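You operate a simulated robot arm through the tools that you are given. There is no shell and no other tool.

You are at the controls of a simulated robot arm. One attempt, no reset.

JOB
Sand the cedar block fresh and put it in the wool drawer.
Fine: sand it in its holder till the dull film is gone; the sanding block goes back; shut the drawer. Where these are worked on the way, their far stop is far enough and under half their travel is too little: wool drawer. What is to be rubbed or washed off counts as gone when no trace of it is left.
Where things are to end (x, y in the base frame): cedar block within 0.06 m of [0.63, 1.06].

It is judged by the outcome, as a careful person would: the job done as asked, and still so three seconds after it is handed in. It fails if anything else is knocked over, pushed out of place, dropped, spilled or broken.

ROBOT AND FRAMES
A 6-joint arm with a two-finger gripper, fixed in place. Base frame: the origin is on the floor under the middle of its stand, x ahead of it, y to its left, z up; the work surface is at about z = 0.9. Lengths are in m, angles in degrees, forces in N, time in s.
It reaches about 1.572 m from its shoulder. Its first joint turns from -166.0 to 166.0 degrees. Payload 2.45 kg.
The tool frame sits at the grasp point between the pads (the TCP): z along the fingers, y along the line on which they close. The tips reach 0.02 m beyond it. The gripper opens to 0.14 m; its body begins 0.168 m behind the TCP.
Orientation is told as [roll, pitch, yaw] about the base's x, y, z axes, in that order, counted from this pose: with the fingers straight down and closing along the base's y, the tool's x points along the base's -x, its y along +y and its z along -z.

CONTROLS
- The arm moves only by the tool apply_moves. Its argument "targets" is a list of rows, each an object of numbers (a shift or turn left out is 0, a gripper value left out holds the last): "x", "y", "z": the shift along the base's x, y, z in cm; "rx", "ry", "rz": the turn, a rotation vector about the base's x, y, z in degrees; "gripper": the opening, from 0 (shut) to 1 (fully open). In form: [{"x": .., "y": .., "z": .., "rx": .., "ry": .., "rz": .., "gripper": ..}, ...]. A call has 1 to 20 rows; each row shifts and turns the commanded pose from where the row before left it. A row lasts 0.2 s, in which the tool goes at most 0.05 m and 8.6 degrees; a call with a longer step from one row to the next is refused whole, and so is a gripper value outside its range. Where a pose cannot be reached the arm comes as near as it can. A force on the tool above 40 N (or 10 N above the force at the start of the call, whichever is more), or a blocked arm, ends the call early, and 0.2 s more pass. The fingers move at their own pace (about 0.045 m/s each) and stop on an object; they squeeze with about 22 N. The grip force told is the motor's: it shows also when the fingers shut on nothing. Time passes only in rows, and 0.2 s behind the last, so rows that do not move let the fingers close. It gives the time, the measured TCP pose, the force on the tool (base axes), the opening and the grip force at its end, in the units of the frame above (readings bear some noise), with the torque about the TCP (base axes, N m) and any sound that the robot's microphone picked up.
- Cameras (640 x 400 px; columns grow to the right, rows downward): "scene" is fixed at [0.4015, 0.5006, 1.4872]; the picture's right is [-0.86, -0.51, 0.00], its down [-0.49, 0.83, -0.28] and it looks along [0.14, -0.24, -0.96] (base axes); focal length 214 px, centre (320, 200). "wrist" rides on the gripper at [0.078, 0.011, -0.209] in the tool frame; the picture's right is [-0.14, 0.99, 0.00], its down [-0.92, -0.13, -0.37] and it looks along [-0.37, -0.05, 0.93] (tool axes); focal length 280 px, centre (320, 200). There is no depth. A picture from a camera that has moved, and an enlarged one, comes with that camera's place and axes in the base frame and with its lens.
- get_image(camera): a new picture of that camera. The clock stands still meanwhile.
- zoom(camera, box): a new picture of the part [left, top, right, bottom] of that camera's present view, enlarged. The clock stands still meanwhile.
- hand_in(): hands the job in; it is judged then, once.

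Places have to be worked out from the pictures, the camera data and where the tool is seen. Open the gripper and draw the arm clear of the work before you hand the job in, unless the task says otherwise.

The tools are called after "Emit:" as name(argument=value, ...) on one line, values as JSON. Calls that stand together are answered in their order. apply_moves: Moves the arm, as the interface text tells. Its arguments: {"type":"object","properties":{"targets":{"type":"array","items":{"type":"object","properties":{"x":{"type":"number"},"y":{"type":"number"},"z":{"type":"number"},"rx":{"type":"number"},"ry":{"type":"number"},"rz":{"type":"number"},"gripper":{"type":"number"}}}}},"required":["targets"]} The other tools are called the same way: get_image (camera) takes a picture; zoom (camera, box) takes an enlarged picture of a part of a camera's view; hand_in () hands the job in.

At the start:

```text
time: 0.0
tcp_pos: [0.6445, 0.2517, 1.2685]
tcp_rot: [0.0, 0.0, -0.1]
wrist_force: [0.4, 0.9, -0.1]
moment: [-0.01, 0.0, -0.02]
gripper_width: 0.1401
grip_force: 0.0
```

scene: 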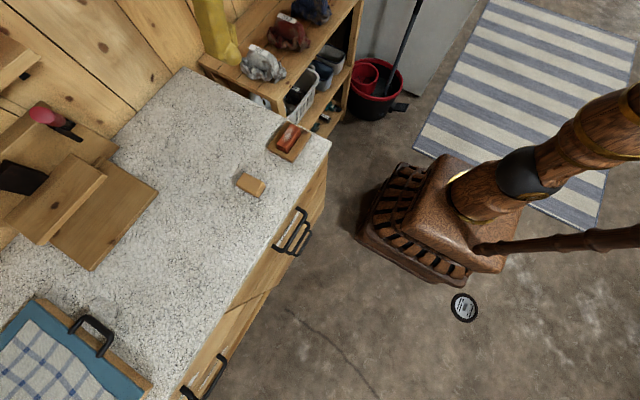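
wrist: 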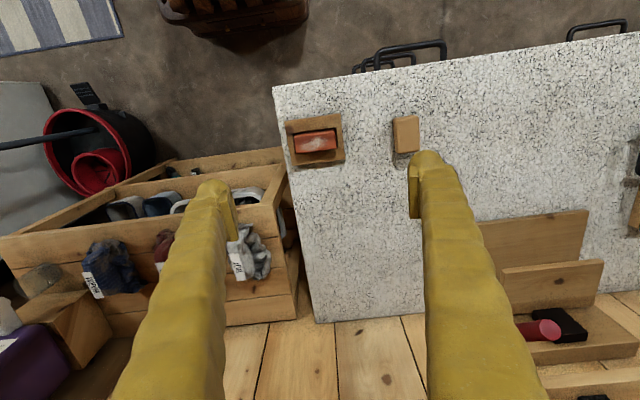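

I'll start by looking closer at the scene and the wrist views to identify the block, its holder, the sanding block and the drawers.

Emit:
zoom(camera="scene", box=[220, 90, 340, 210])

Emit:
zoom(camera="scene", box=[0, 60, 240, 400])

Emit:
zoom(camera="wrist", box=[270, 20, 640, 250])

Emit:
zoom(camera="scene", box=[160, 180, 340, 400])

```text
3.33 times, centred on (280, 150) of scene
camera zoom: at [0.4015, 0.5006, 1.4872], right [-0.86, -0.51, 0.0], down [-0.49, 0.83, -0.28], along [0.14, -0.24, -0.96], focal length 715 px, centre (453, 367)
```

zoom: 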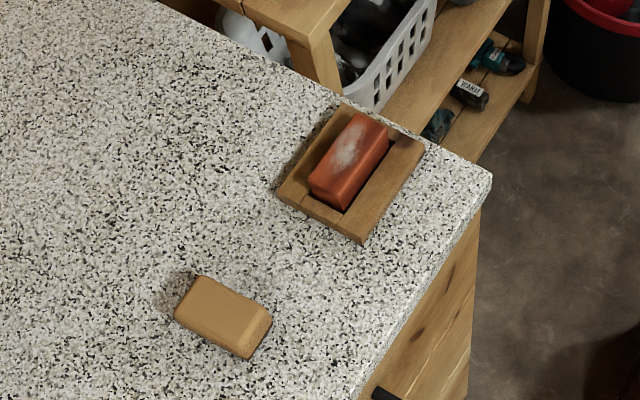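

```text
1.18 times, centred on (120, 230) of scene
camera zoom: at [0.4015, 0.5006, 1.4872], right [-0.86, -0.51, 0.0], down [-0.49, 0.83, -0.28], along [0.14, -0.24, -0.96], focal length 252 px, centre (555, 165)
```

zoom: 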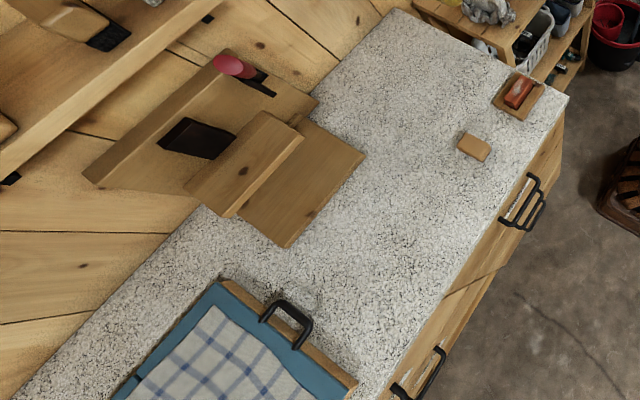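

```text
1.73 times, centred on (455, 135) of wrist
camera zoom: at [0.5666, 0.2627, 1.4777], right [0.14, 0.99, 0.0], down [0.92, -0.13, 0.37], along [0.36, -0.05, -0.93], focal length 485 px, centre (86, 312)
```

zoom: 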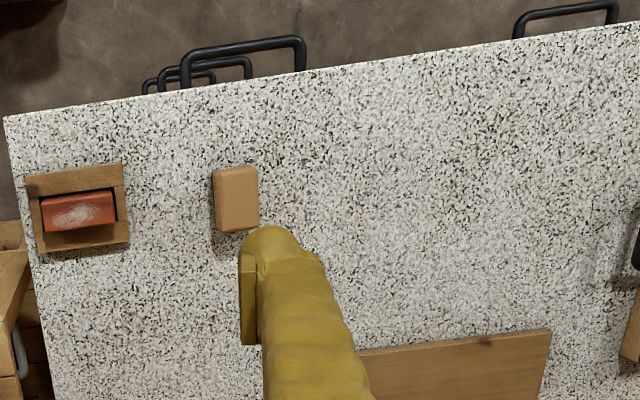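

```text
1.82 times, centred on (250, 290) of scene
camera zoom: at [0.4015, 0.5006, 1.4872], right [-0.86, -0.51, 0.0], down [-0.49, 0.83, -0.28], along [0.14, -0.24, -0.96], focal length 390 px, centre (447, 36)
```

zoom: 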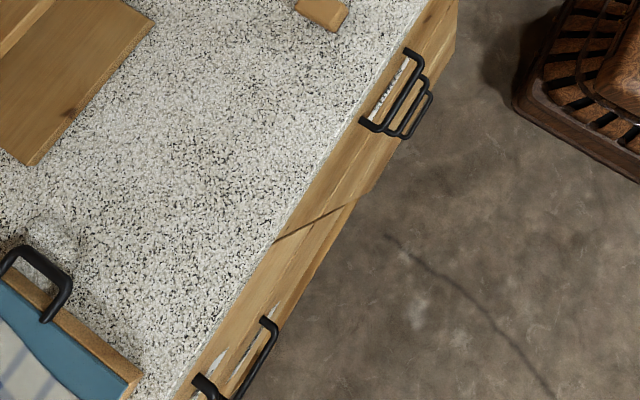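

The reddish block in the wooden holder (around x 0.68, y 0.25) is the cedar block with a pale film; the tan block near it is the sanding block. I need to identify the wool drawer (near 0.63, 1.06), so I move the arm high up toward +y to look.

Emit:
apply_moves(targets=[{"y": 5}, {"y": 5}, {"y": 5}, {"y": 5}, {"y": 5}, {"y": 5}, {"y": 5}])

Emit:
get_image(camera="wrist")

Emit:
get_image(camera="scene")

```text
time: 1.6
tcp_pos: [0.6417, 0.6044, 1.2672]
tcp_rot: [-0.1, 0.0, -0.2]
wrist_force: [-0.2, -0.4, 0.4]
moment: [0.02, -0.07, -0.03]
gripper_width: 0.1397
grip_force: 0.0
```

```text
taken
camera wrist: at [0.5632, 0.616, 1.4767], right [0.14, 0.99, 0.0], down [0.92, -0.13, 0.37], along [0.37, -0.05, -0.93], focal length 280 px, centre (320, 200)
```

wrist: 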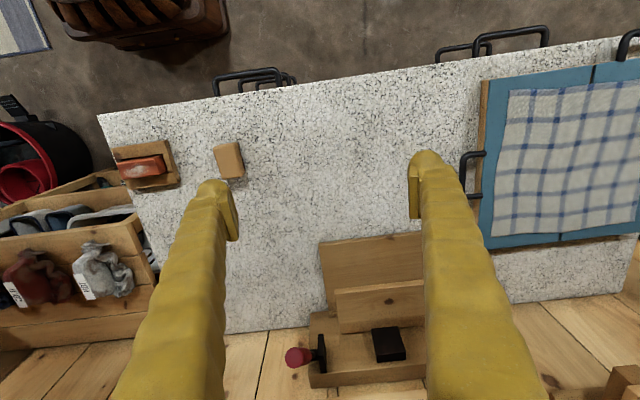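

```text
taken
```

scene: 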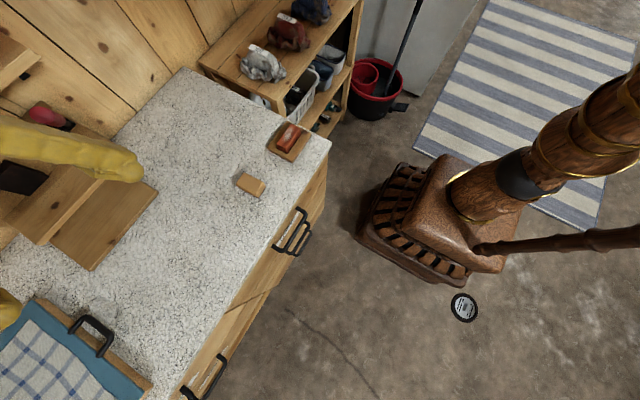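

The blue item appears to be a padded board or lid with a handle; the drawers are in the counter front. I continue to +y to see more of it.

Emit:
apply_moves(targets=[{"y": 5}, {"y": 5}, {"y": 5}, {"y": 5}, {"y": 5}, {"y": 5}])

Emit:
get_image(camera="wrist")

```text
time: 3.0
tcp_pos: [0.6339, 0.8811, 1.262]
tcp_rot: [0.0, 0.0, -0.2]
wrist_force: [-0.9, -0.9, 2.1]
moment: [0.2, -0.14, 0.0]
gripper_width: 0.1399
grip_force: 0.1
out of reach, approached as far as the arm can: row 6
```

```text
taken
camera wrist: at [0.5564, 0.8932, 1.4712], right [0.14, 0.99, 0.0], down [0.92, -0.13, 0.37], along [0.37, -0.05, -0.93], focal length 280 px, centre (320, 200)
```

wrist: 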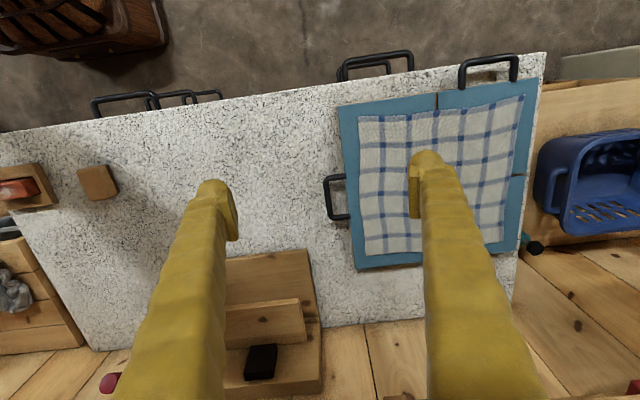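

There's a box (about x 0.59–0.94, y 0.92–1.27) with a handle on its −y side and one at its front. To see the fronts and any labels, I draw the arm back to about x 0.38 and tilt the wrist to look toward +x.

Emit:
apply_moves(targets=[{"x": -4, "z": -1, "ry": -8}, {"x": -4, "z": -1, "ry": -8}, {"x": -4, "z": -1, "ry": -8}, {"x": -4, "z": -1, "ry": -8}, {"x": -4, "z": -1, "ry": -8}, {"x": -4, "z": -1, "ry": -8}])

Emit:
get_image(camera="wrist")

```text
time: 4.4
tcp_pos: [0.3952, 0.8772, 1.1978]
tcp_rot: [0.1, -48.1, -0.1]
wrist_force: [0.2, -0.3, -0.1]
moment: [0.02, 0.01, -0.02]
gripper_width: 0.1399
grip_force: 0.1
```

```text
taken
camera wrist: at [0.1871, 0.8881, 1.2807], right [0.09, 0.99, 0.1], down [0.34, -0.13, 0.93], along [0.94, -0.05, -0.35], focal length 280 px, centre (320, 200)
```

wrist: 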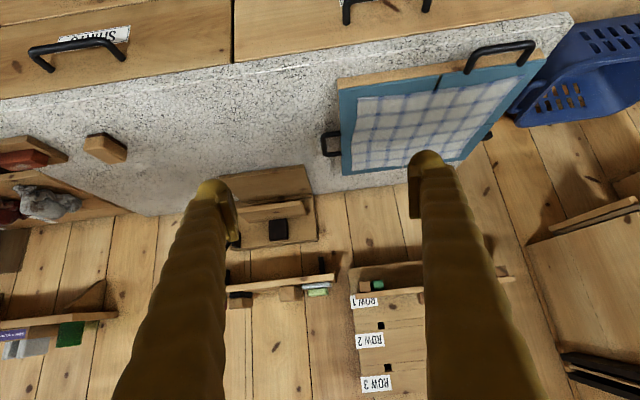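

The picture is upside-down (image down = +z). Drawer fronts with labels appear at the counter front; I lower the camera to read them.

Emit:
apply_moves(targets=[{"z": -5, "x": -1}, {"z": -5, "x": -1}, {"z": -5, "x": -1}, {"z": -5, "x": -1}, {"z": -4, "x": -1}])

Emit:
get_image(camera="wrist")

```text
refused: row 1 steps farther than a row can; nothing moved
```

```text
taken
camera wrist: at [0.1871, 0.8881, 1.2807], right [0.09, 0.99, 0.1], down [0.34, -0.13, 0.93], along [0.94, -0.05, -0.35], focal length 280 px, centre (320, 200)
```

wrist: 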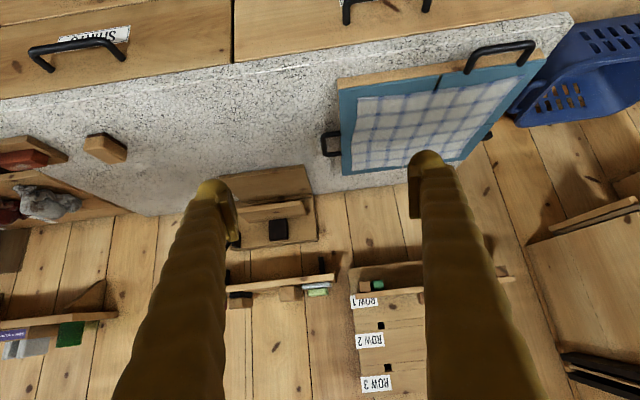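

Steps were slightly too long; I repeat with shorter ones to lower the camera.

Emit:
apply_moves(targets=[{"z": -4.5, "x": -1}, {"z": -4.5, "x": -1}, {"z": -4.5, "x": -1}, {"z": -4.5, "x": -1}, {"z": -4.5, "x": -1}])

Emit:
get_image(camera="wrist")

```text
time: 5.6
tcp_pos: [0.3461, 0.8803, 0.9706]
tcp_rot: [0.1, -48.0, -0.1]
wrist_force: [-0.2, 0.0, -0.7]
moment: [-0.02, 0.05, 0.01]
gripper_width: 0.1398
grip_force: 0.0
```

```text
taken
camera wrist: at [0.1385, 0.8924, 1.0539], right [0.09, 0.99, 0.1], down [0.34, -0.13, 0.93], along [0.94, -0.05, -0.35], focal length 280 px, centre (320, 200)
```

wrist: 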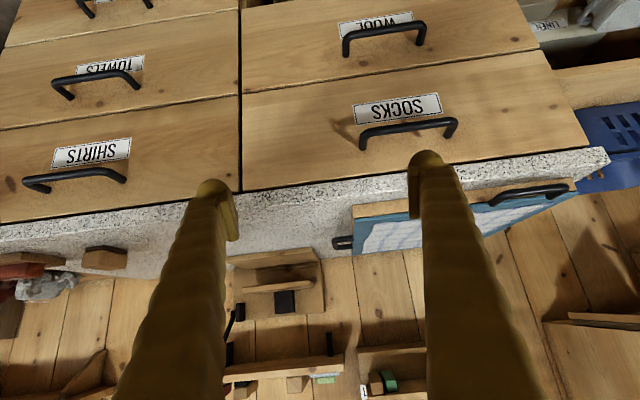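

Now the labels: left column SHIRTS, TOWELS…; right column (higher y) SOCKS on top and WOOL below. I zoom in to confirm and measure.

Emit:
zoom(camera="wrist", box=[240, 0, 640, 200])

Emit:
zoom(camera="wrist", box=[0, 0, 300, 200])

```text
1.60 times, centred on (440, 100) of wrist
camera zoom: at [0.1385, 0.8924, 1.0539], right [0.09, 0.99, 0.1], down [0.34, -0.13, 0.93], along [0.94, -0.05, -0.35], focal length 449 px, centre (128, 360)
```

zoom: 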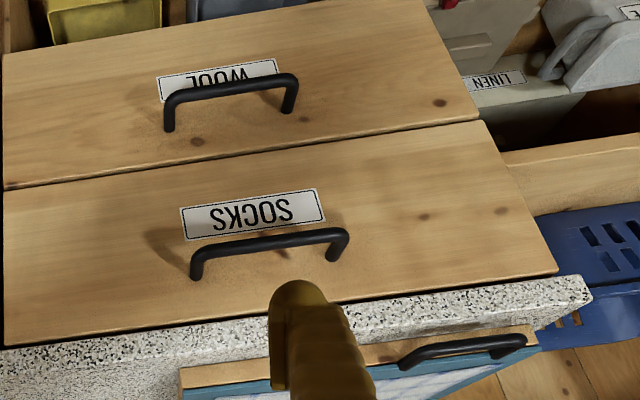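

```text
2.00 times, centred on (150, 100) of wrist
camera zoom: at [0.1385, 0.8924, 1.0539], right [0.09, 0.99, 0.1], down [0.34, -0.13, 0.93], along [0.94, -0.05, -0.35], focal length 561 px, centre (660, 400)
```

zoom: 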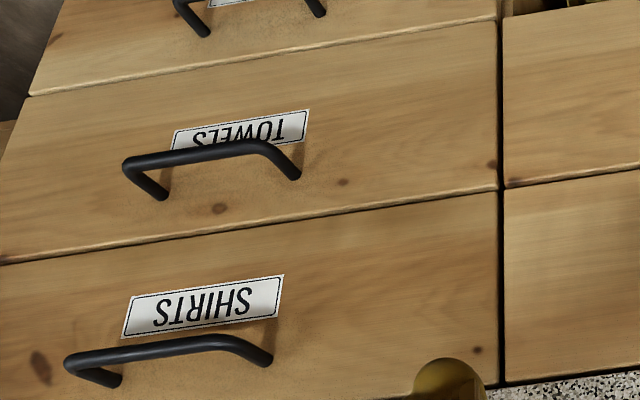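

WOOL is the second drawer in the right-hand column: handle at roughly y≈1.01, z≈0.64, front face x≈0.53. Before that, I go back up and over the holder and sanding block for a close look.

Emit:
apply_moves(targets=[{"z": 4.5, "x": 1}, {"z": 4.5, "x": 1}, {"z": 4.5, "x": 1}, {"z": 4.5, "x": 1}, {"z": 4.5, "x": 1}, {"ry": 8, "y": -4.5, "x": 1.5}, {"ry": 8, "y": -4.5, "x": 1.5}, {"ry": 8, "y": -4.5, "x": 1.5}, {"ry": 8, "y": -4.5, "x": 1.5}, {"ry": 8, "y": -4.5, "x": 1.5}, {"ry": 8, "y": -4.5, "x": 1.5}, {"x": 3, "y": -3.9}, {"x": 3, "y": -3.9}, {"x": 3, "y": -3.9}, {"x": 3, "y": -3.9}, {"x": 3, "y": -3.9}, {"x": 3, "y": -3.9}, {"x": 3, "y": -3.9}])

Emit:
get_image(camera="wrist")

```text
time: 9.4
tcp_pos: [0.698, 0.3333, 1.2]
tcp_rot: [0.0, 0.0, 0.1]
wrist_force: [-0.9, 0.4, 0.0]
moment: [0.02, 0.03, -0.01]
gripper_width: 0.14
grip_force: 0.0
```

```text
taken
camera wrist: at [0.6202, 0.3447, 1.4099], right [0.14, 0.99, 0.0], down [0.92, -0.13, 0.37], along [0.37, -0.05, -0.93], focal length 280 px, centre (320, 200)
```

wrist: 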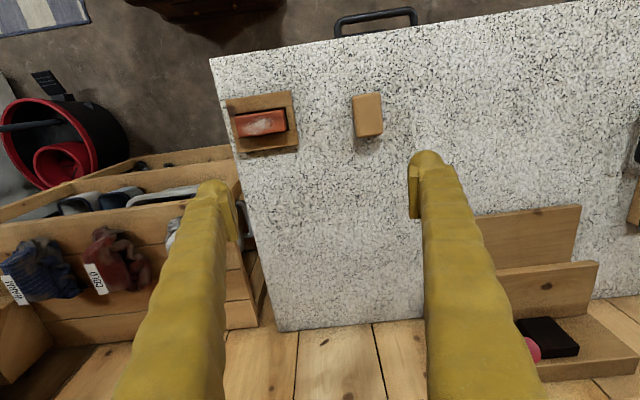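

I zoom in on the holder and sanding block from this nearly vertical view.

Emit:
zoom(camera="wrist", box=[215, 80, 415, 165])

Emit:
zoom(camera="scene", box=[225, 110, 325, 205])

```text
3.20 times, centred on (315, 122) of wrist
camera zoom: at [0.6202, 0.3447, 1.4099], right [0.14, 0.99, 0.0], down [0.92, -0.13, 0.37], along [0.37, -0.05, -0.93], focal length 897 px, centre (336, 448)
```

zoom: 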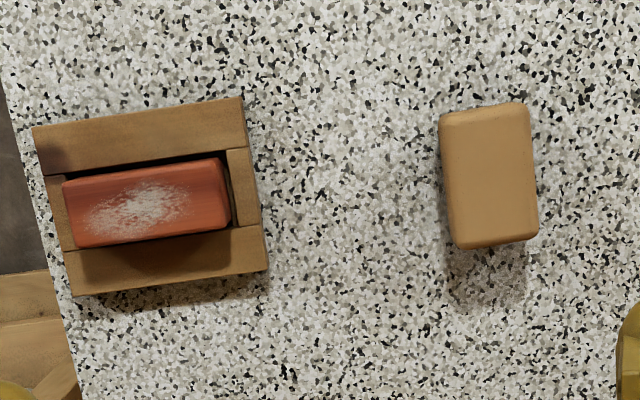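

```text
4.21 times, centred on (275, 158) of scene
camera zoom: at [0.4015, 0.5006, 1.4872], right [-0.86, -0.51, 0.0], down [-0.49, 0.83, -0.28], along [0.14, -0.24, -0.96], focal length 903 px, centre (510, 379)
```

zoom: 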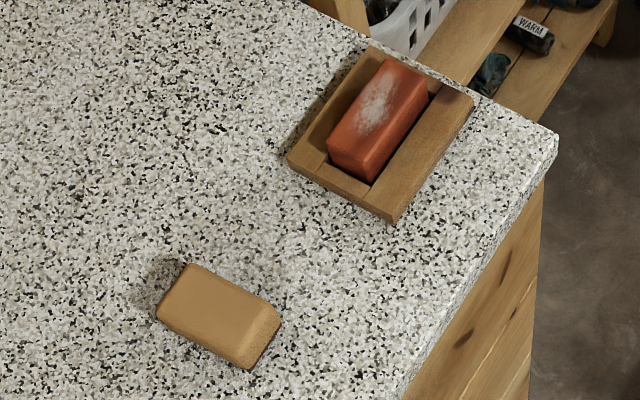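

Estimates: cedar block top at about (0.660, 0.244, z≈0.945), 0.032 × 0.08 m, long axis along y; sanding block centre (0.672, 0.4185), top z≈0.93, about 0.066 × 0.043 m. I move above the sanding block with the gripper partly closed, then check again.

Emit:
apply_moves(targets=[{"x": -0.65, "y": 2.1, "z": -4, "gripper": 0.65}, {"x": -0.65, "y": 2.1, "z": -4}, {"x": -0.65, "y": 2.1, "z": -4}, {"x": -0.65, "y": 2.2, "z": -4}, {}, {}])

Emit:
get_image(camera="wrist")

Emit:
zoom(camera="scene", box=[200, 110, 330, 220])

```text
time: 10.8
tcp_pos: [0.6723, 0.4207, 1.04]
tcp_rot: [0.0, -0.1, -0.1]
wrist_force: [0.9, -0.4, -0.8]
moment: [-0.02, -0.02, 0.0]
gripper_width: 0.0909
grip_force: 0.0
```

```text
taken
camera wrist: at [0.594, 0.433, 1.2502], right [0.14, 0.99, 0.0], down [0.92, -0.13, 0.37], along [0.37, -0.05, -0.93], focal length 280 px, centre (320, 200)
```

wrist: 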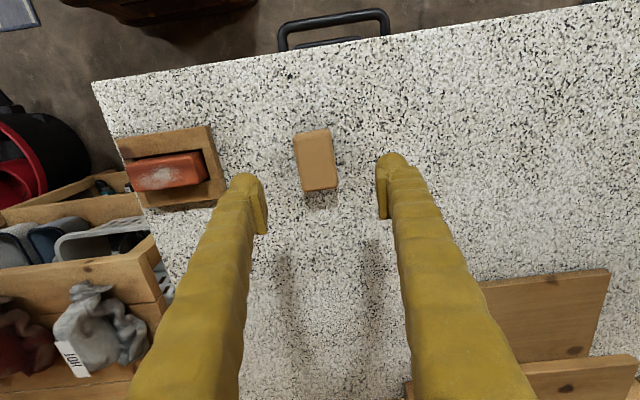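

```text
3.64 times, centred on (265, 165) of scene
camera zoom: at [0.4015, 0.5006, 1.4872], right [-0.86, -0.51, 0.0], down [-0.49, 0.83, -0.28], along [0.14, -0.24, -0.96], focal length 780 px, centre (520, 327)
```

zoom: 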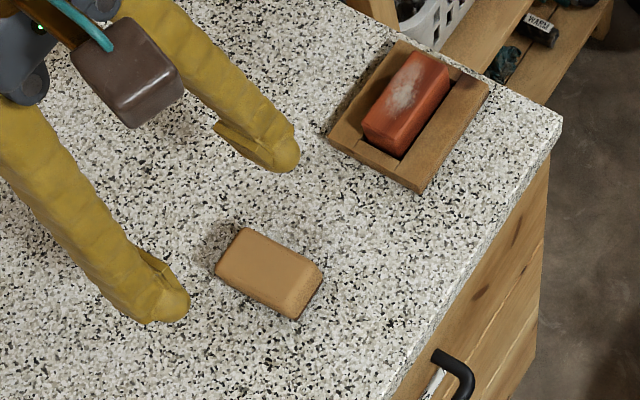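

Sanding block centre re-measured at (0.671, 0.418); the TCP is nearly above it. I descend to TCP z≈0.928 (tips ~8 mm above counter) and close.

Emit:
apply_moves(targets=[{"y": -0.2, "z": -3}, {"z": -3}, {"z": -2.5}, {"z": -1.5}, {"z": -1.0}, {}, {}])

Emit:
zoom(camera="scene", box=[200, 110, 330, 220])

Emit:
get_image(camera="wrist")

```text
time: 12.4
tcp_pos: [0.6716, 0.4223, 0.9302]
tcp_rot: [0.0, 0.0, 0.0]
wrist_force: [-1.0, -0.7, 0.5]
moment: [0.01, -0.02, -0.02]
gripper_width: 0.0912
grip_force: 0.1
```

```text
3.64 times, centred on (265, 165) of scene
camera zoom: at [0.4015, 0.5006, 1.4872], right [-0.86, -0.51, 0.0], down [-0.49, 0.83, -0.28], along [0.14, -0.24, -0.96], focal length 780 px, centre (520, 327)
```

zoom: 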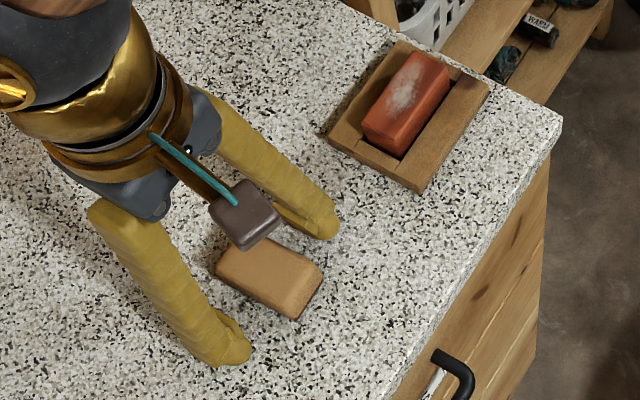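

```text
taken
camera wrist: at [0.5934, 0.4329, 1.1389], right [0.14, 0.99, 0.0], down [0.92, -0.13, 0.37], along [0.36, -0.05, -0.93], focal length 280 px, centre (320, 200)
```

wrist: 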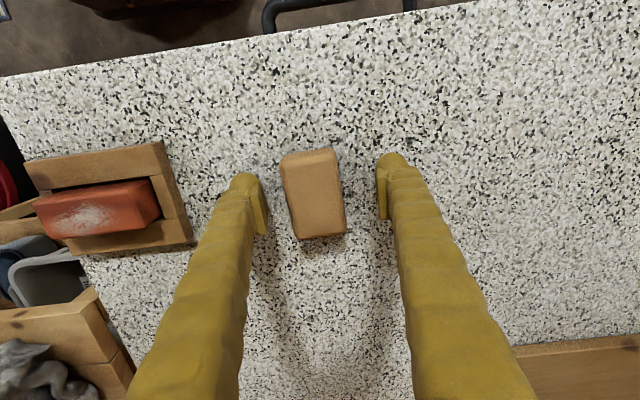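

The block sits between the fingers, slightly toward −y. I shift 3 mm, lower 3 mm and close.

Emit:
apply_moves(targets=[{"y": -0.3, "z": -0.3}, {"gripper": 0.25}, {"gripper": 0.0}, {}, {}, {}])

Emit:
get_image(camera="wrist")

```text
time: 13.8
tcp_pos: [0.67, 0.418, 0.9271]
tcp_rot: [0.0, 0.0, 0.0]
wrist_force: [0.4, 0.5, 0.5]
moment: [0.0, -0.03, 0.01]
gripper_width: 0.0427
grip_force: 22.1
```

```text
taken
camera wrist: at [0.5929, 0.4295, 1.1362], right [0.14, 0.99, 0.0], down [0.92, -0.13, 0.37], along [0.37, -0.05, -0.93], focal length 280 px, centre (320, 200)
```

wrist: 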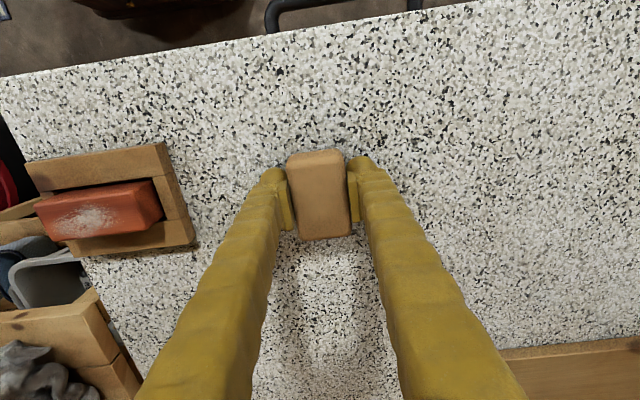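

Grip is good (0.0427 m wide, 22 N). Before lifting, I zoom on the cedar block to refine its position.

Emit:
zoom(camera="wrist", box=[10, 120, 210, 270])

```text
2.67 times, centred on (110, 195) of wrist
camera zoom: at [0.5929, 0.4295, 1.1362], right [0.14, 0.99, 0.0], down [0.92, -0.13, 0.37], along [0.37, -0.05, -0.93], focal length 748 px, centre (880, 213)
```

zoom: 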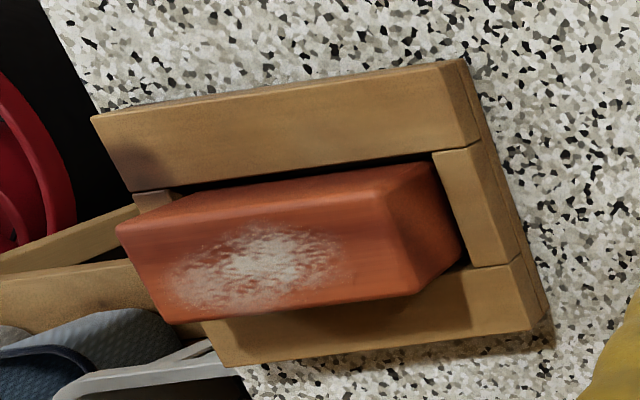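

Combining views, the cedar top centre is about (0.660, 0.2435) with top z≈0.94; the film covers most of the top. I lift the sanding block and move over it.

Emit:
apply_moves(targets=[{"z": 3}, {"z": 4}, {"y": -4, "x": -0.2}, {"y": -4.5, "x": -0.3}, {"y": -4.5, "x": -0.3}, {"y": -4.4, "x": -0.2}, {}, {"z": -2}])

Emit:
zoom(camera="scene", box=[220, 80, 350, 190])

Emit:
get_image(camera="wrist")

```text
time: 15.6
tcp_pos: [0.6606, 0.2421, 0.978]
tcp_rot: [0.0, -0.1, 0.1]
wrist_force: [0.7, 0.0, 0.8]
moment: [0.0, 0.03, -0.01]
gripper_width: 0.0
grip_force: 22.0
```

```text
3.64 times, centred on (285, 135) of scene
camera zoom: at [0.4015, 0.5006, 1.4872], right [-0.86, -0.51, 0.0], down [-0.49, 0.83, -0.28], along [0.14, -0.24, -0.96], focal length 780 px, centre (447, 436)
```

zoom: 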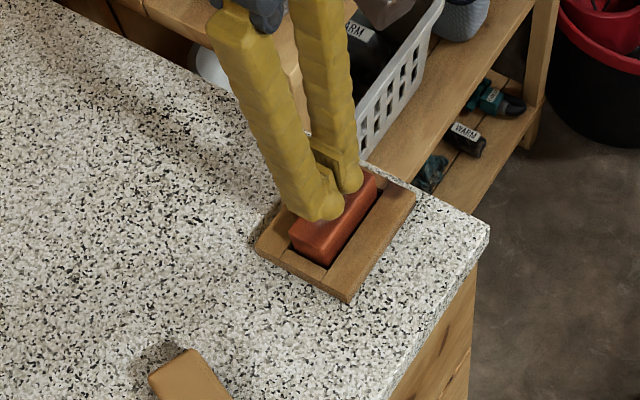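

```text
taken
camera wrist: at [0.5827, 0.254, 1.1866], right [0.14, 0.99, 0.0], down [0.92, -0.13, 0.37], along [0.37, -0.05, -0.93], focal length 280 px, centre (320, 200)
```

wrist: 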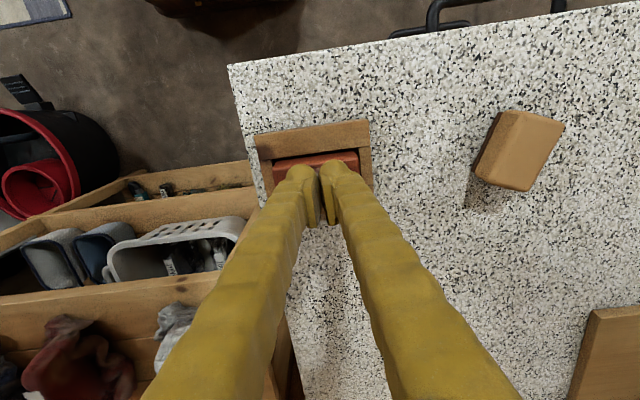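

The sanding block slipped out of the grip and stayed near its place, somewhat rotated. I rise a little and look at how it lies.

Emit:
apply_moves(targets=[{"z": 4}, {"z": 4, "y": 2}, {"z": 3, "y": 4, "gripper": 0.65}, {"y": 4}, {}, {}])

Emit:
zoom(camera="scene", box=[200, 110, 330, 220])

Emit:
get_image(camera="wrist")

```text
time: 17.0
tcp_pos: [0.6569, 0.3451, 1.0874]
tcp_rot: [0.0, 0.0, -0.1]
wrist_force: [0.2, -0.3, 0.5]
moment: [-0.01, 0.0, -0.01]
gripper_width: 0.0879
grip_force: 0.0
```

```text
3.64 times, centred on (265, 165) of scene
camera zoom: at [0.4015, 0.5006, 1.4872], right [-0.86, -0.51, 0.0], down [-0.49, 0.83, -0.28], along [0.14, -0.24, -0.96], focal length 780 px, centre (520, 327)
```

zoom: 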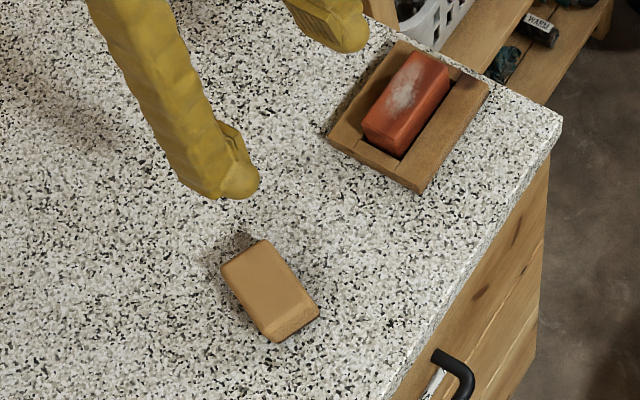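

```text
taken
camera wrist: at [0.5796, 0.3573, 1.2966], right [0.14, 0.99, 0.0], down [0.92, -0.13, 0.37], along [0.37, -0.05, -0.93], focal length 280 px, centre (320, 200)
```

wrist: 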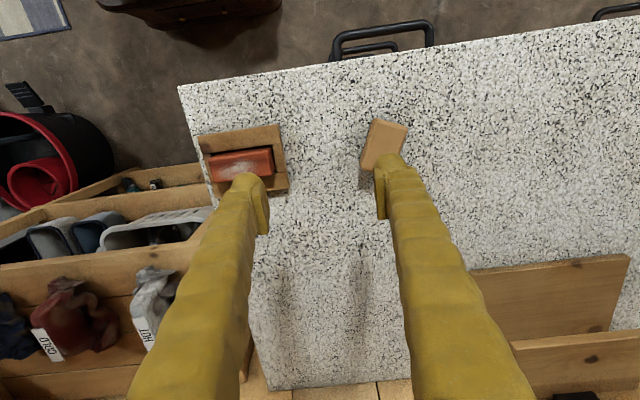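

The block lies flat on the counter, about 1 cm off its place and turned by roughly −20°. I zoom with the wrist camera to measure its pose exactly.

Emit:
zoom(camera="wrist", box=[330, 100, 450, 200])

```text
4.00 times, centred on (390, 150) of wrist
camera zoom: at [0.5796, 0.3573, 1.2966], right [0.14, 0.99, 0.0], down [0.92, -0.13, 0.37], along [0.37, -0.05, -0.93], focal length 1122 px, centre (40, 400)
```

zoom: 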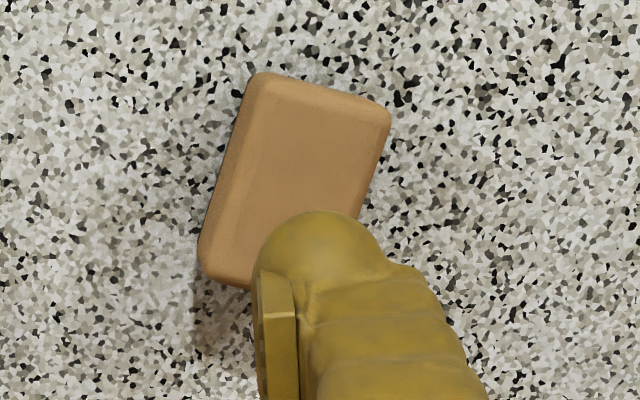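

Angle measured at about −22°, centre about (0.661, 0.430). I rotate the gripper by −22° and go above it for another check before gripping lower and lifting more gently.

Emit:
apply_moves(targets=[{"y": 2.9, "x": 0.2, "rz": -7.4}, {"y": 2.8, "x": 0.1, "rz": -7.3}, {"y": 2.8, "x": 0.1, "rz": -7.3}, {"z": -3}, {"z": -2}, {}, {}])

Emit:
get_image(camera="wrist")

Emit:
zoom(camera="scene", box=[200, 110, 330, 220])

```text
time: 18.6
tcp_pos: [0.6657, 0.4265, 1.0396]
tcp_rot: [0.0, 0.0, -22.0]
wrist_force: [0.4, -0.4, -0.2]
moment: [0.03, -0.02, 0.0]
gripper_width: 0.0908
grip_force: 0.0
```

```text
taken
camera wrist: at [0.5983, 0.4669, 1.2492], right [0.5, 0.87, 0.0], down [0.81, -0.46, 0.37], along [0.32, -0.18, -0.93], focal length 280 px, centre (320, 200)
```

wrist: 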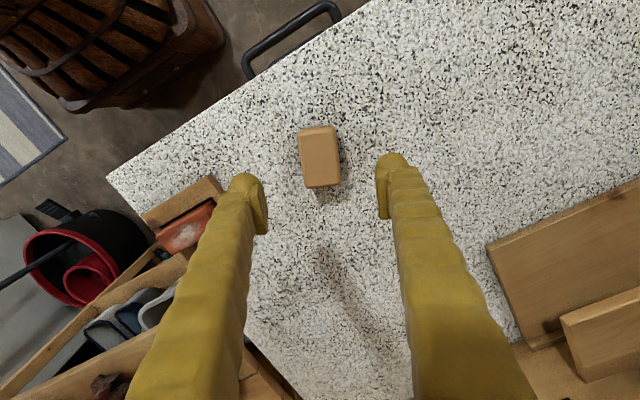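

```text
3.64 times, centred on (265, 165) of scene
camera zoom: at [0.4015, 0.5006, 1.4872], right [-0.86, -0.51, 0.0], down [-0.49, 0.83, -0.28], along [0.14, -0.24, -0.96], focal length 780 px, centre (520, 327)
```

zoom: 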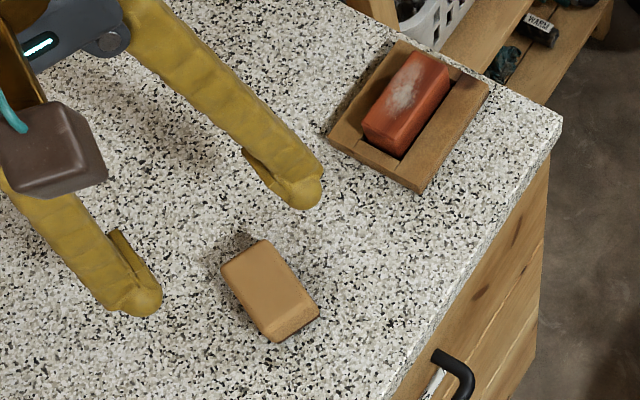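

Block centre now computed at (0.6615, 0.4315), aligned with the fingers. I shift slightly and descend, going a bit lower (TCP z≈0.923) than before.

Emit:
apply_moves(targets=[{"x": -0.4, "y": 0.5, "z": -3}, {"z": -3}, {"z": -2.5}, {"z": -1.5}, {"z": -1.0}, {"z": -0.4}, {}])

Emit:
get_image(camera="wrist")

```text
time: 20.2
tcp_pos: [0.6628, 0.4308, 0.9229]
tcp_rot: [0.1, 0.0, -22.1]
wrist_force: [-0.2, 0.6, 0.3]
moment: [0.0, 0.0, 0.0]
gripper_width: 0.091
grip_force: 0.2
```

```text
taken
camera wrist: at [0.5938, 0.4711, 1.133], right [0.5, 0.87, 0.0], down [0.81, -0.46, 0.37], along [0.32, -0.18, -0.93], focal length 280 px, centre (320, 200)
```

wrist: 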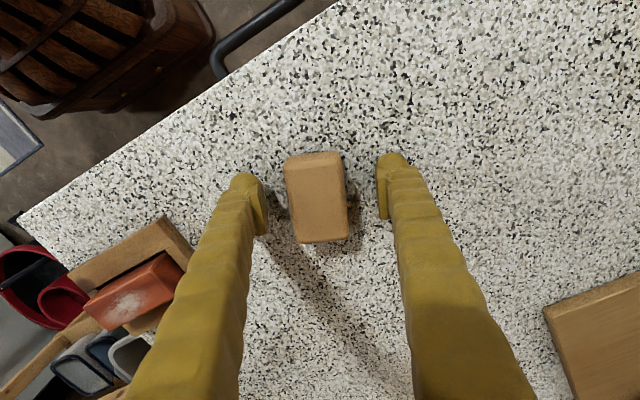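

No contact yet at tips z≈0.903. I lower in small steps to feel the counter, which calibrates the height.

Emit:
apply_moves(targets=[{"z": -0.2}, {}])

Emit:
zoom(camera="wrist", box=[220, 130, 420, 255])

```text
time: 20.8
tcp_pos: [0.6614, 0.4322, 0.9201]
tcp_rot: [0.1, 0.0, -22.1]
wrist_force: [-0.7, -1.4, -0.1]
moment: [0.01, 0.0, -0.03]
gripper_width: 0.0911
grip_force: 0.2
```

```text
3.20 times, centred on (320, 192) of wrist
camera zoom: at [0.5931, 0.4716, 1.1308], right [0.5, 0.87, 0.0], down [0.81, -0.46, 0.37], along [0.32, -0.18, -0.93], focal length 897 px, centre (320, 224)
```

zoom: 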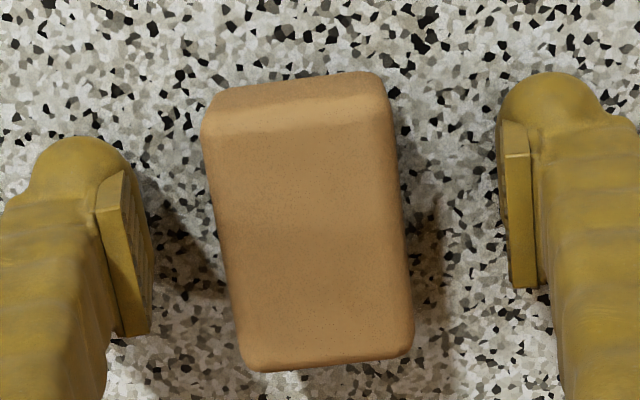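

No contact force; tips are just above the counter. I shift a hair toward the block's centre, close, and then lift only a little and slowly.

Emit:
apply_moves(targets=[{"x": -0.1, "y": -0.2, "z": 0.1}, {"gripper": 0.25}, {"gripper": 0.0}, {}, {}, {}, {}, {"z": 0.3}, {"z": 0.3}, {"z": 0.4}, {}])

Emit:
zoom(camera="wrist", box=[220, 130, 420, 255])

Emit:
zoom(camera="scene", box=[200, 110, 330, 220])

```text
time: 23.2
tcp_pos: [0.6596, 0.4302, 0.9332]
tcp_rot: [0.0, 0.1, -22.1]
wrist_force: [-0.6, -0.4, -0.5]
moment: [-0.01, 0.03, -0.01]
gripper_width: 0.0428
grip_force: 21.9
```

```text
3.20 times, centred on (320, 192) of wrist
camera zoom: at [0.591, 0.4707, 1.1423], right [0.5, 0.87, 0.0], down [0.81, -0.46, 0.37], along [0.32, -0.18, -0.93], focal length 897 px, centre (320, 224)
```

zoom: 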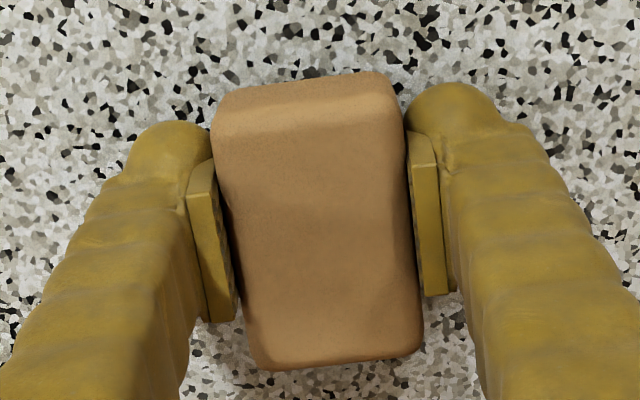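

```text
3.64 times, centred on (265, 165) of scene
camera zoom: at [0.4015, 0.5006, 1.4872], right [-0.86, -0.51, 0.0], down [-0.49, 0.83, -0.28], along [0.14, -0.24, -0.96], focal length 780 px, centre (520, 327)
```

zoom: 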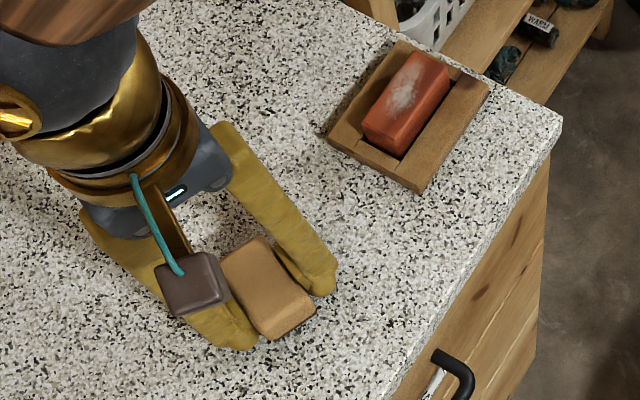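

The block appears unchanged relative to the wrist camera after a 1 cm lift, so it is held. I keep lifting gently.

Emit:
apply_moves(targets=[{"z": 0.5}, {"z": 0.8}, {"z": 1.0}, {"z": 1.0}, {"z": 1.0}, {"z": 0.7}, {}])

Emit:
get_image(camera="wrist")

```text
time: 24.8
tcp_pos: [0.6591, 0.4303, 0.9822]
tcp_rot: [0.0, -0.1, -22.1]
wrist_force: [-0.3, -0.6, -1.1]
moment: [-0.04, -0.01, 0.01]
gripper_width: 0.0429
grip_force: 22.0
```

```text
taken
camera wrist: at [0.5908, 0.4703, 1.1916], right [0.5, 0.87, 0.0], down [0.81, -0.46, 0.37], along [0.32, -0.18, -0.93], focal length 280 px, centre (320, 200)
```

wrist: 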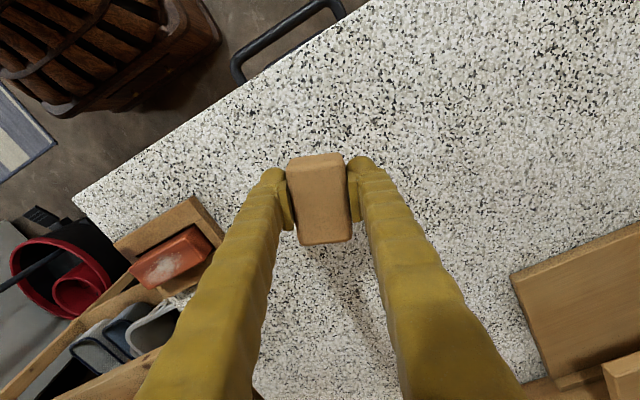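

Held firmly. I carry it slowly to above the cedar block while rotating back to 0°.

Emit:
apply_moves(targets=[{"z": 0.5, "y": -0.5}, {"z": 0.5, "y": -1, "rz": 2}, {"y": -1.5, "rz": 2}, {"y": -1.5, "rz": 2}, {"y": -1.5, "rz": 2}, {"y": -1.5, "rz": 2}, {"y": -1.5, "rz": 2}, {"y": -1.5, "rz": 2}, {"y": -1.5, "rz": 2}, {"y": -1.5, "rz": 2}, {"y": -1.5, "rz": 2}, {"y": -1.5, "rz": 2}, {"y": -1.2}, {"y": -0.8}, {}])

Emit:
get_image(camera="wrist")

Emit:
zoom(camera="scene", box=[230, 90, 330, 180])

```text
time: 28.0
tcp_pos: [0.6588, 0.2469, 0.9915]
tcp_rot: [-0.1, 0.0, 0.0]
wrist_force: [0.2, -0.8, -1.1]
moment: [-0.03, 0.01, 0.0]
gripper_width: 0.0431
grip_force: 22.2
```

```text
taken
camera wrist: at [0.5811, 0.2583, 1.2015], right [0.14, 0.99, 0.0], down [0.92, -0.13, 0.37], along [0.36, -0.05, -0.93], focal length 280 px, centre (320, 200)
```

wrist: 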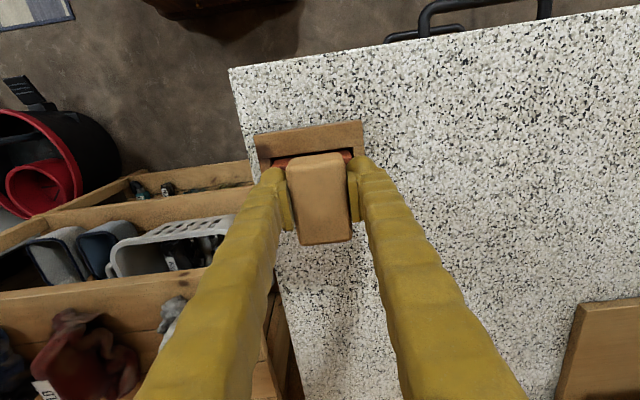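

```text
4.44 times, centred on (280, 135) of scene
camera zoom: at [0.4015, 0.5006, 1.4872], right [-0.86, -0.51, 0.0], down [-0.49, 0.83, -0.28], along [0.14, -0.24, -0.96], focal length 953 px, centre (498, 489)
```

zoom: 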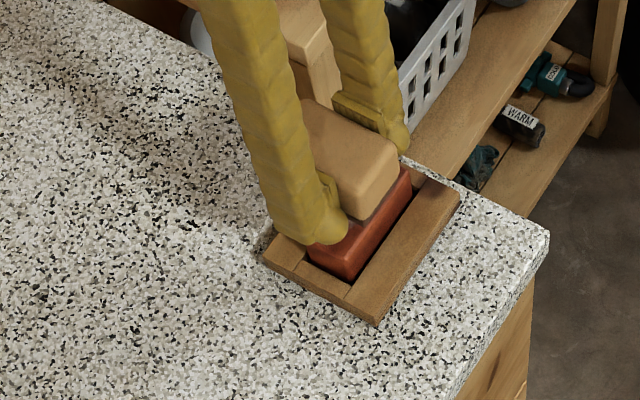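

Aligned over the cedar block. I descend slowly to find contact, expected at TCP z≈0.962.

Emit:
apply_moves(targets=[{"y": -0.3, "z": -0.5}, {"z": -0.5}, {"z": -0.5}, {"z": -0.5}, {}])

```text
time: 29.2
tcp_pos: [0.6587, 0.2434, 0.9717]
tcp_rot: [-0.1, 0.1, 0.1]
wrist_force: [-0.2, 0.3, 0.0]
moment: [-0.02, 0.01, 0.0]
gripper_width: 0.0429
grip_force: 22.1
```

No contact yet at 0.9717; continuing in finer steps.

Emit:
apply_moves(targets=[{"z": -0.3}, {"z": -0.3}, {}])

Emit:
apply_moves(targets=[{"z": -0.2}, {"z": -0.1}, {}])

```text
time: 30.0
tcp_pos: [0.6589, 0.2438, 0.9661]
tcp_rot: [0.0, 0.0, 0.0]
wrist_force: [-0.2, 0.2, -0.4]
moment: [0.0, 0.01, -0.01]
gripper_width: 0.043
grip_force: 22.3
```

```text
time: 30.8
tcp_pos: [0.659, 0.2434, 0.9642]
tcp_rot: [0.0, -0.1, 0.0]
wrist_force: [-0.2, -0.6, -0.9]
moment: [0.01, 0.01, 0.01]
gripper_width: 0.0429
grip_force: 22.6
```

Emit:
apply_moves(targets=[{"z": -0.15}, {"z": -0.15}, {}])

Emit:
zoom(camera="scene", box=[240, 100, 320, 170])

```text
time: 31.6
tcp_pos: [0.6575, 0.2427, 0.9609]
tcp_rot: [0.0, -0.1, 0.0]
wrist_force: [4.2, 3.5, 22.1]
moment: [0.07, -0.1, -0.01]
gripper_width: 0.0431
grip_force: 22.2
```

```text
5.71 times, centred on (280, 135) of scene
camera zoom: at [0.4015, 0.5006, 1.4872], right [-0.86, -0.51, 0.0], down [-0.49, 0.83, -0.28], along [0.14, -0.24, -0.96], focal length 1226 px, centre (549, 571)
```

zoom: 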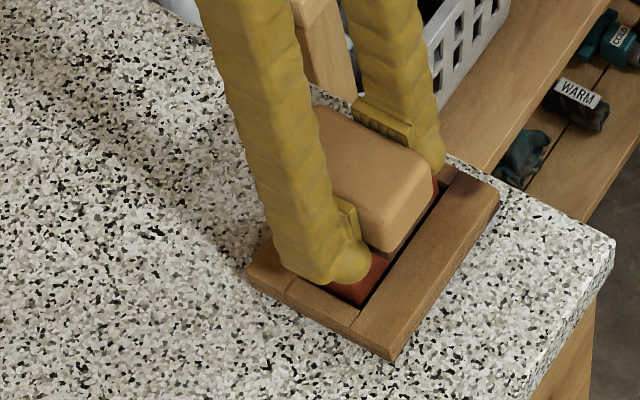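

Contact found: 22 N at z=0.961. That is more than needed, so I ease up 1 mm and then read the force.

Emit:
apply_moves(targets=[{"z": 0.12}, {}])

```text
time: 32.2
tcp_pos: [0.6583, 0.243, 0.962]
tcp_rot: [0.0, 0.2, 0.0]
wrist_force: [-0.2, 0.1, 1.1]
moment: [-0.01, 0.0, 0.0]
gripper_width: 0.0431
grip_force: 22.0
```

Force is about 1 N now; I press slightly (0.6 mm) to reach a moderate force.

Emit:
apply_moves(targets=[{"z": -0.06}, {}])

```text
time: 32.8
tcp_pos: [0.66, 0.242, 0.9615]
tcp_rot: [-0.1, 0.1, -0.1]
wrist_force: [-3.6, -2.0, 8.7]
moment: [-0.08, 0.13, 0.01]
gripper_width: 0.0427
grip_force: 21.9
```

8.7 N normal force. I make a first set of gentle strokes along y (±1.5 cm) and check the result.

Emit:
apply_moves(targets=[{"y": -0.5}, {"y": -0.5}, {"y": -0.5}, {"y": 0.5}, {"y": 0.5}, {"y": 0.5}, {"y": 0.5}, {"y": 0.5}, {"y": 0.5}, {"y": -0.5}, {"y": -0.5}, {"y": -0.5}, {}])

Emit:
zoom(camera="scene", box=[240, 100, 320, 170])

Emit:
get_image(camera="wrist")

```text
time: 35.6
tcp_pos: [0.6598, 0.2415, 0.9618]
tcp_rot: [0.0, 0.0, 0.0]
wrist_force: [-0.3, 0.5, -0.7]
moment: [-0.01, 0.0, 0.01]
gripper_width: 0.0428
grip_force: 22.3
```

```text
5.71 times, centred on (280, 135) of scene
camera zoom: at [0.4015, 0.5006, 1.4872], right [-0.86, -0.51, 0.0], down [-0.49, 0.83, -0.28], along [0.14, -0.24, -0.96], focal length 1226 px, centre (549, 571)
```

zoom: 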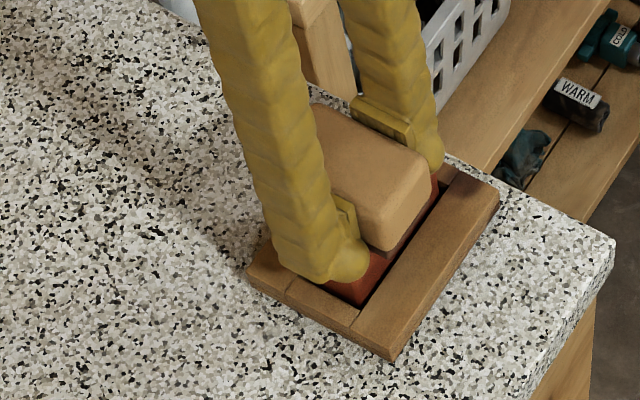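

```text
taken
camera wrist: at [0.5818, 0.2538, 1.1707], right [0.14, 0.99, 0.0], down [0.92, -0.13, 0.37], along [0.37, -0.05, -0.93], focal length 280 px, centre (320, 200)
```

wrist: 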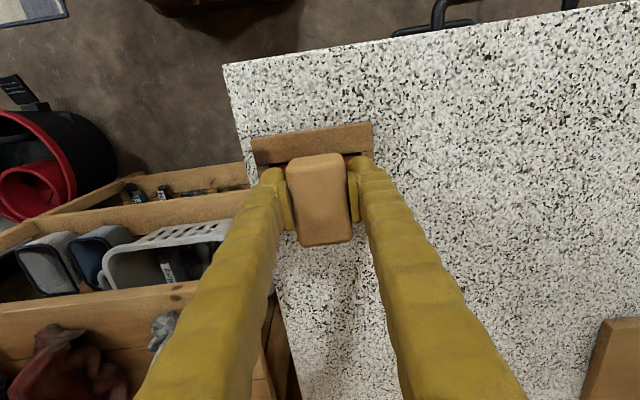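

The normal force faded as I stroked. I lift slowly to look at whether the film is coming off.

Emit:
apply_moves(targets=[{"z": 0.4}, {"z": 0.8}, {"z": 1.0}, {"z": 1.0, "y": 0.5}, {"y": 1.2}, {"y": 1.5}, {"y": 1.5}, {"y": 1.5}, {"y": 1.5}, {"y": 1.0}, {}])

Emit:
zoom(camera="scene", box=[240, 100, 320, 170])

Emit:
get_image(camera="wrist")

```text
time: 38.0
tcp_pos: [0.6611, 0.3298, 0.9944]
tcp_rot: [0.0, 0.1, -0.2]
wrist_force: [0.1, -0.1, -1.3]
moment: [-0.02, 0.01, -0.02]
gripper_width: 0.0428
grip_force: 22.1
```

```text
5.71 times, centred on (280, 135) of scene
camera zoom: at [0.4015, 0.5006, 1.4872], right [-0.86, -0.51, 0.0], down [-0.49, 0.83, -0.28], along [0.14, -0.24, -0.96], focal length 1226 px, centre (549, 571)
```

zoom: 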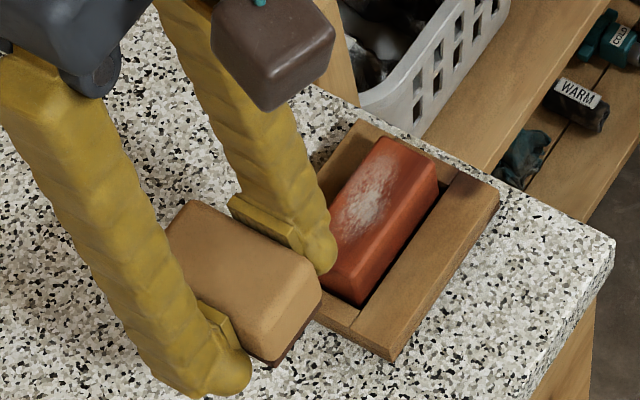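

```text
taken
camera wrist: at [0.5824, 0.3418, 1.2034], right [0.14, 0.99, 0.0], down [0.92, -0.13, 0.37], along [0.36, -0.05, -0.93], focal length 280 px, centre (320, 200)
```

wrist: 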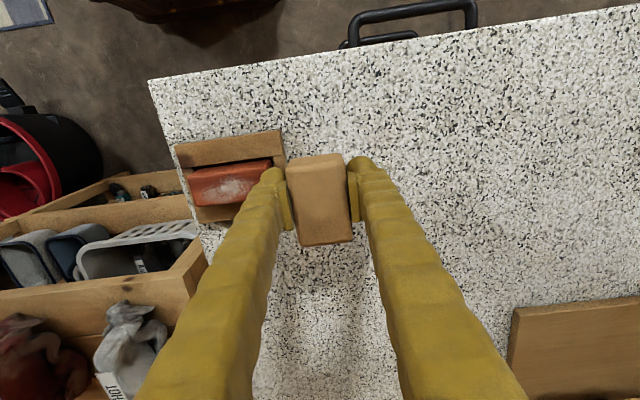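

Emit:
zoom(camera="scene", box=[275, 115, 305, 155])

Emit:
zoom(camera="wrist", box=[170, 120, 370, 255])

```text
10.00 times, centred on (290, 135) of scene
camera zoom: at [0.4015, 0.5006, 1.4872], right [-0.86, -0.51, 0.0], down [-0.49, 0.83, -0.28], along [0.14, -0.24, -0.96], focal length 2145 px, centre (620, 850)
```

zoom: 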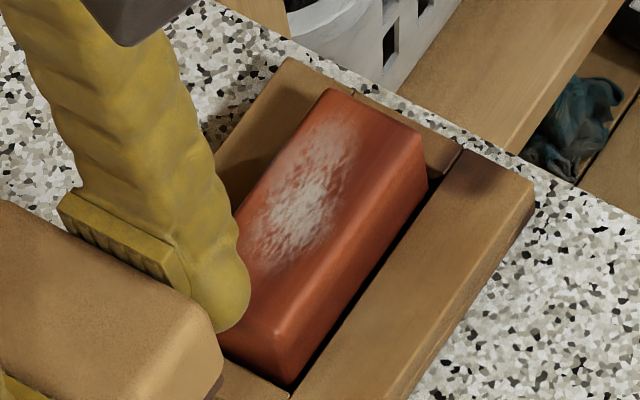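

```text
2.96 times, centred on (270, 188) of wrist
camera zoom: at [0.5824, 0.3418, 1.2034], right [0.14, 0.99, 0.0], down [0.92, -0.13, 0.37], along [0.36, -0.05, -0.93], focal length 831 px, centre (468, 237)
```

zoom: 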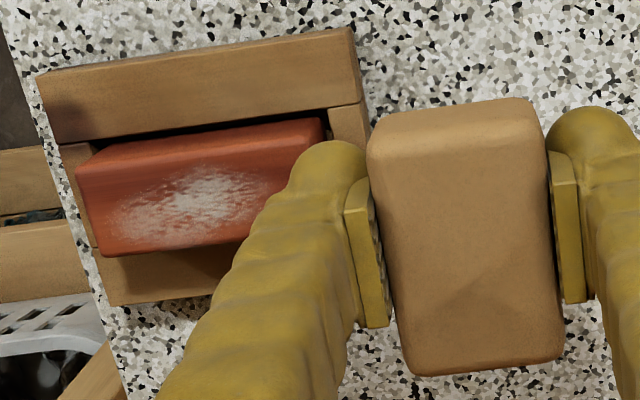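

The film has thinned noticeably, so sanding works. I check with the same zoom as before whether the block has shifted in the grip.

Emit:
zoom(camera="wrist", box=[220, 130, 420, 255])

```text
3.20 times, centred on (320, 192) of wrist
camera zoom: at [0.5824, 0.3418, 1.2034], right [0.14, 0.99, 0.0], down [0.92, -0.13, 0.37], along [0.36, -0.05, -0.93], focal length 897 px, centre (320, 224)
```

zoom: 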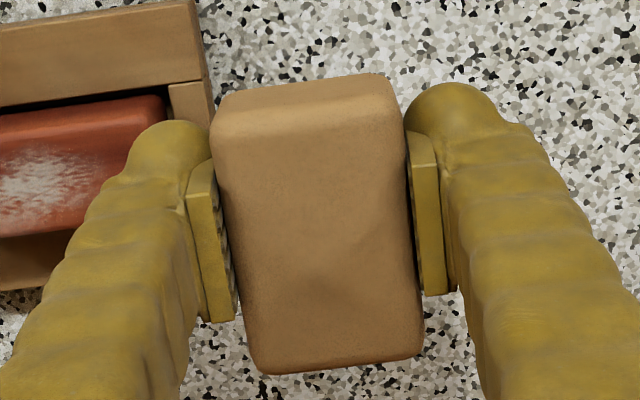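

The grip holds, but fingertips are only ~1 mm above the sanding face, so pressing could bring the tips onto the cedar. I will set the block down at its original place and regrip it across its long axis (fingers closing along x), so the tips straddle the narrow cedar block. First I carry it back.

Emit:
apply_moves(targets=[{"y": 1, "x": 0.1}, {"y": 1.5, "x": 0.2}, {"y": 1.5, "x": 0.2}, {"y": 1.5, "x": 0.2}, {"y": 1.5, "x": 0.2}, {"y": 1.2, "x": 0.1}, {"y": 0.6}, {"z": -1}, {"z": -1.5}, {"z": -1.5}, {"z": -1.5}, {"z": -1}, {"z": -0.4}, {}])

```text
time: 41.0
tcp_pos: [0.6706, 0.418, 0.9226]
tcp_rot: [0.1, 0.0, -0.2]
wrist_force: [-0.1, -1.0, -0.2]
moment: [-0.02, 0.02, 0.03]
gripper_width: 0.0431
grip_force: 22.2
```

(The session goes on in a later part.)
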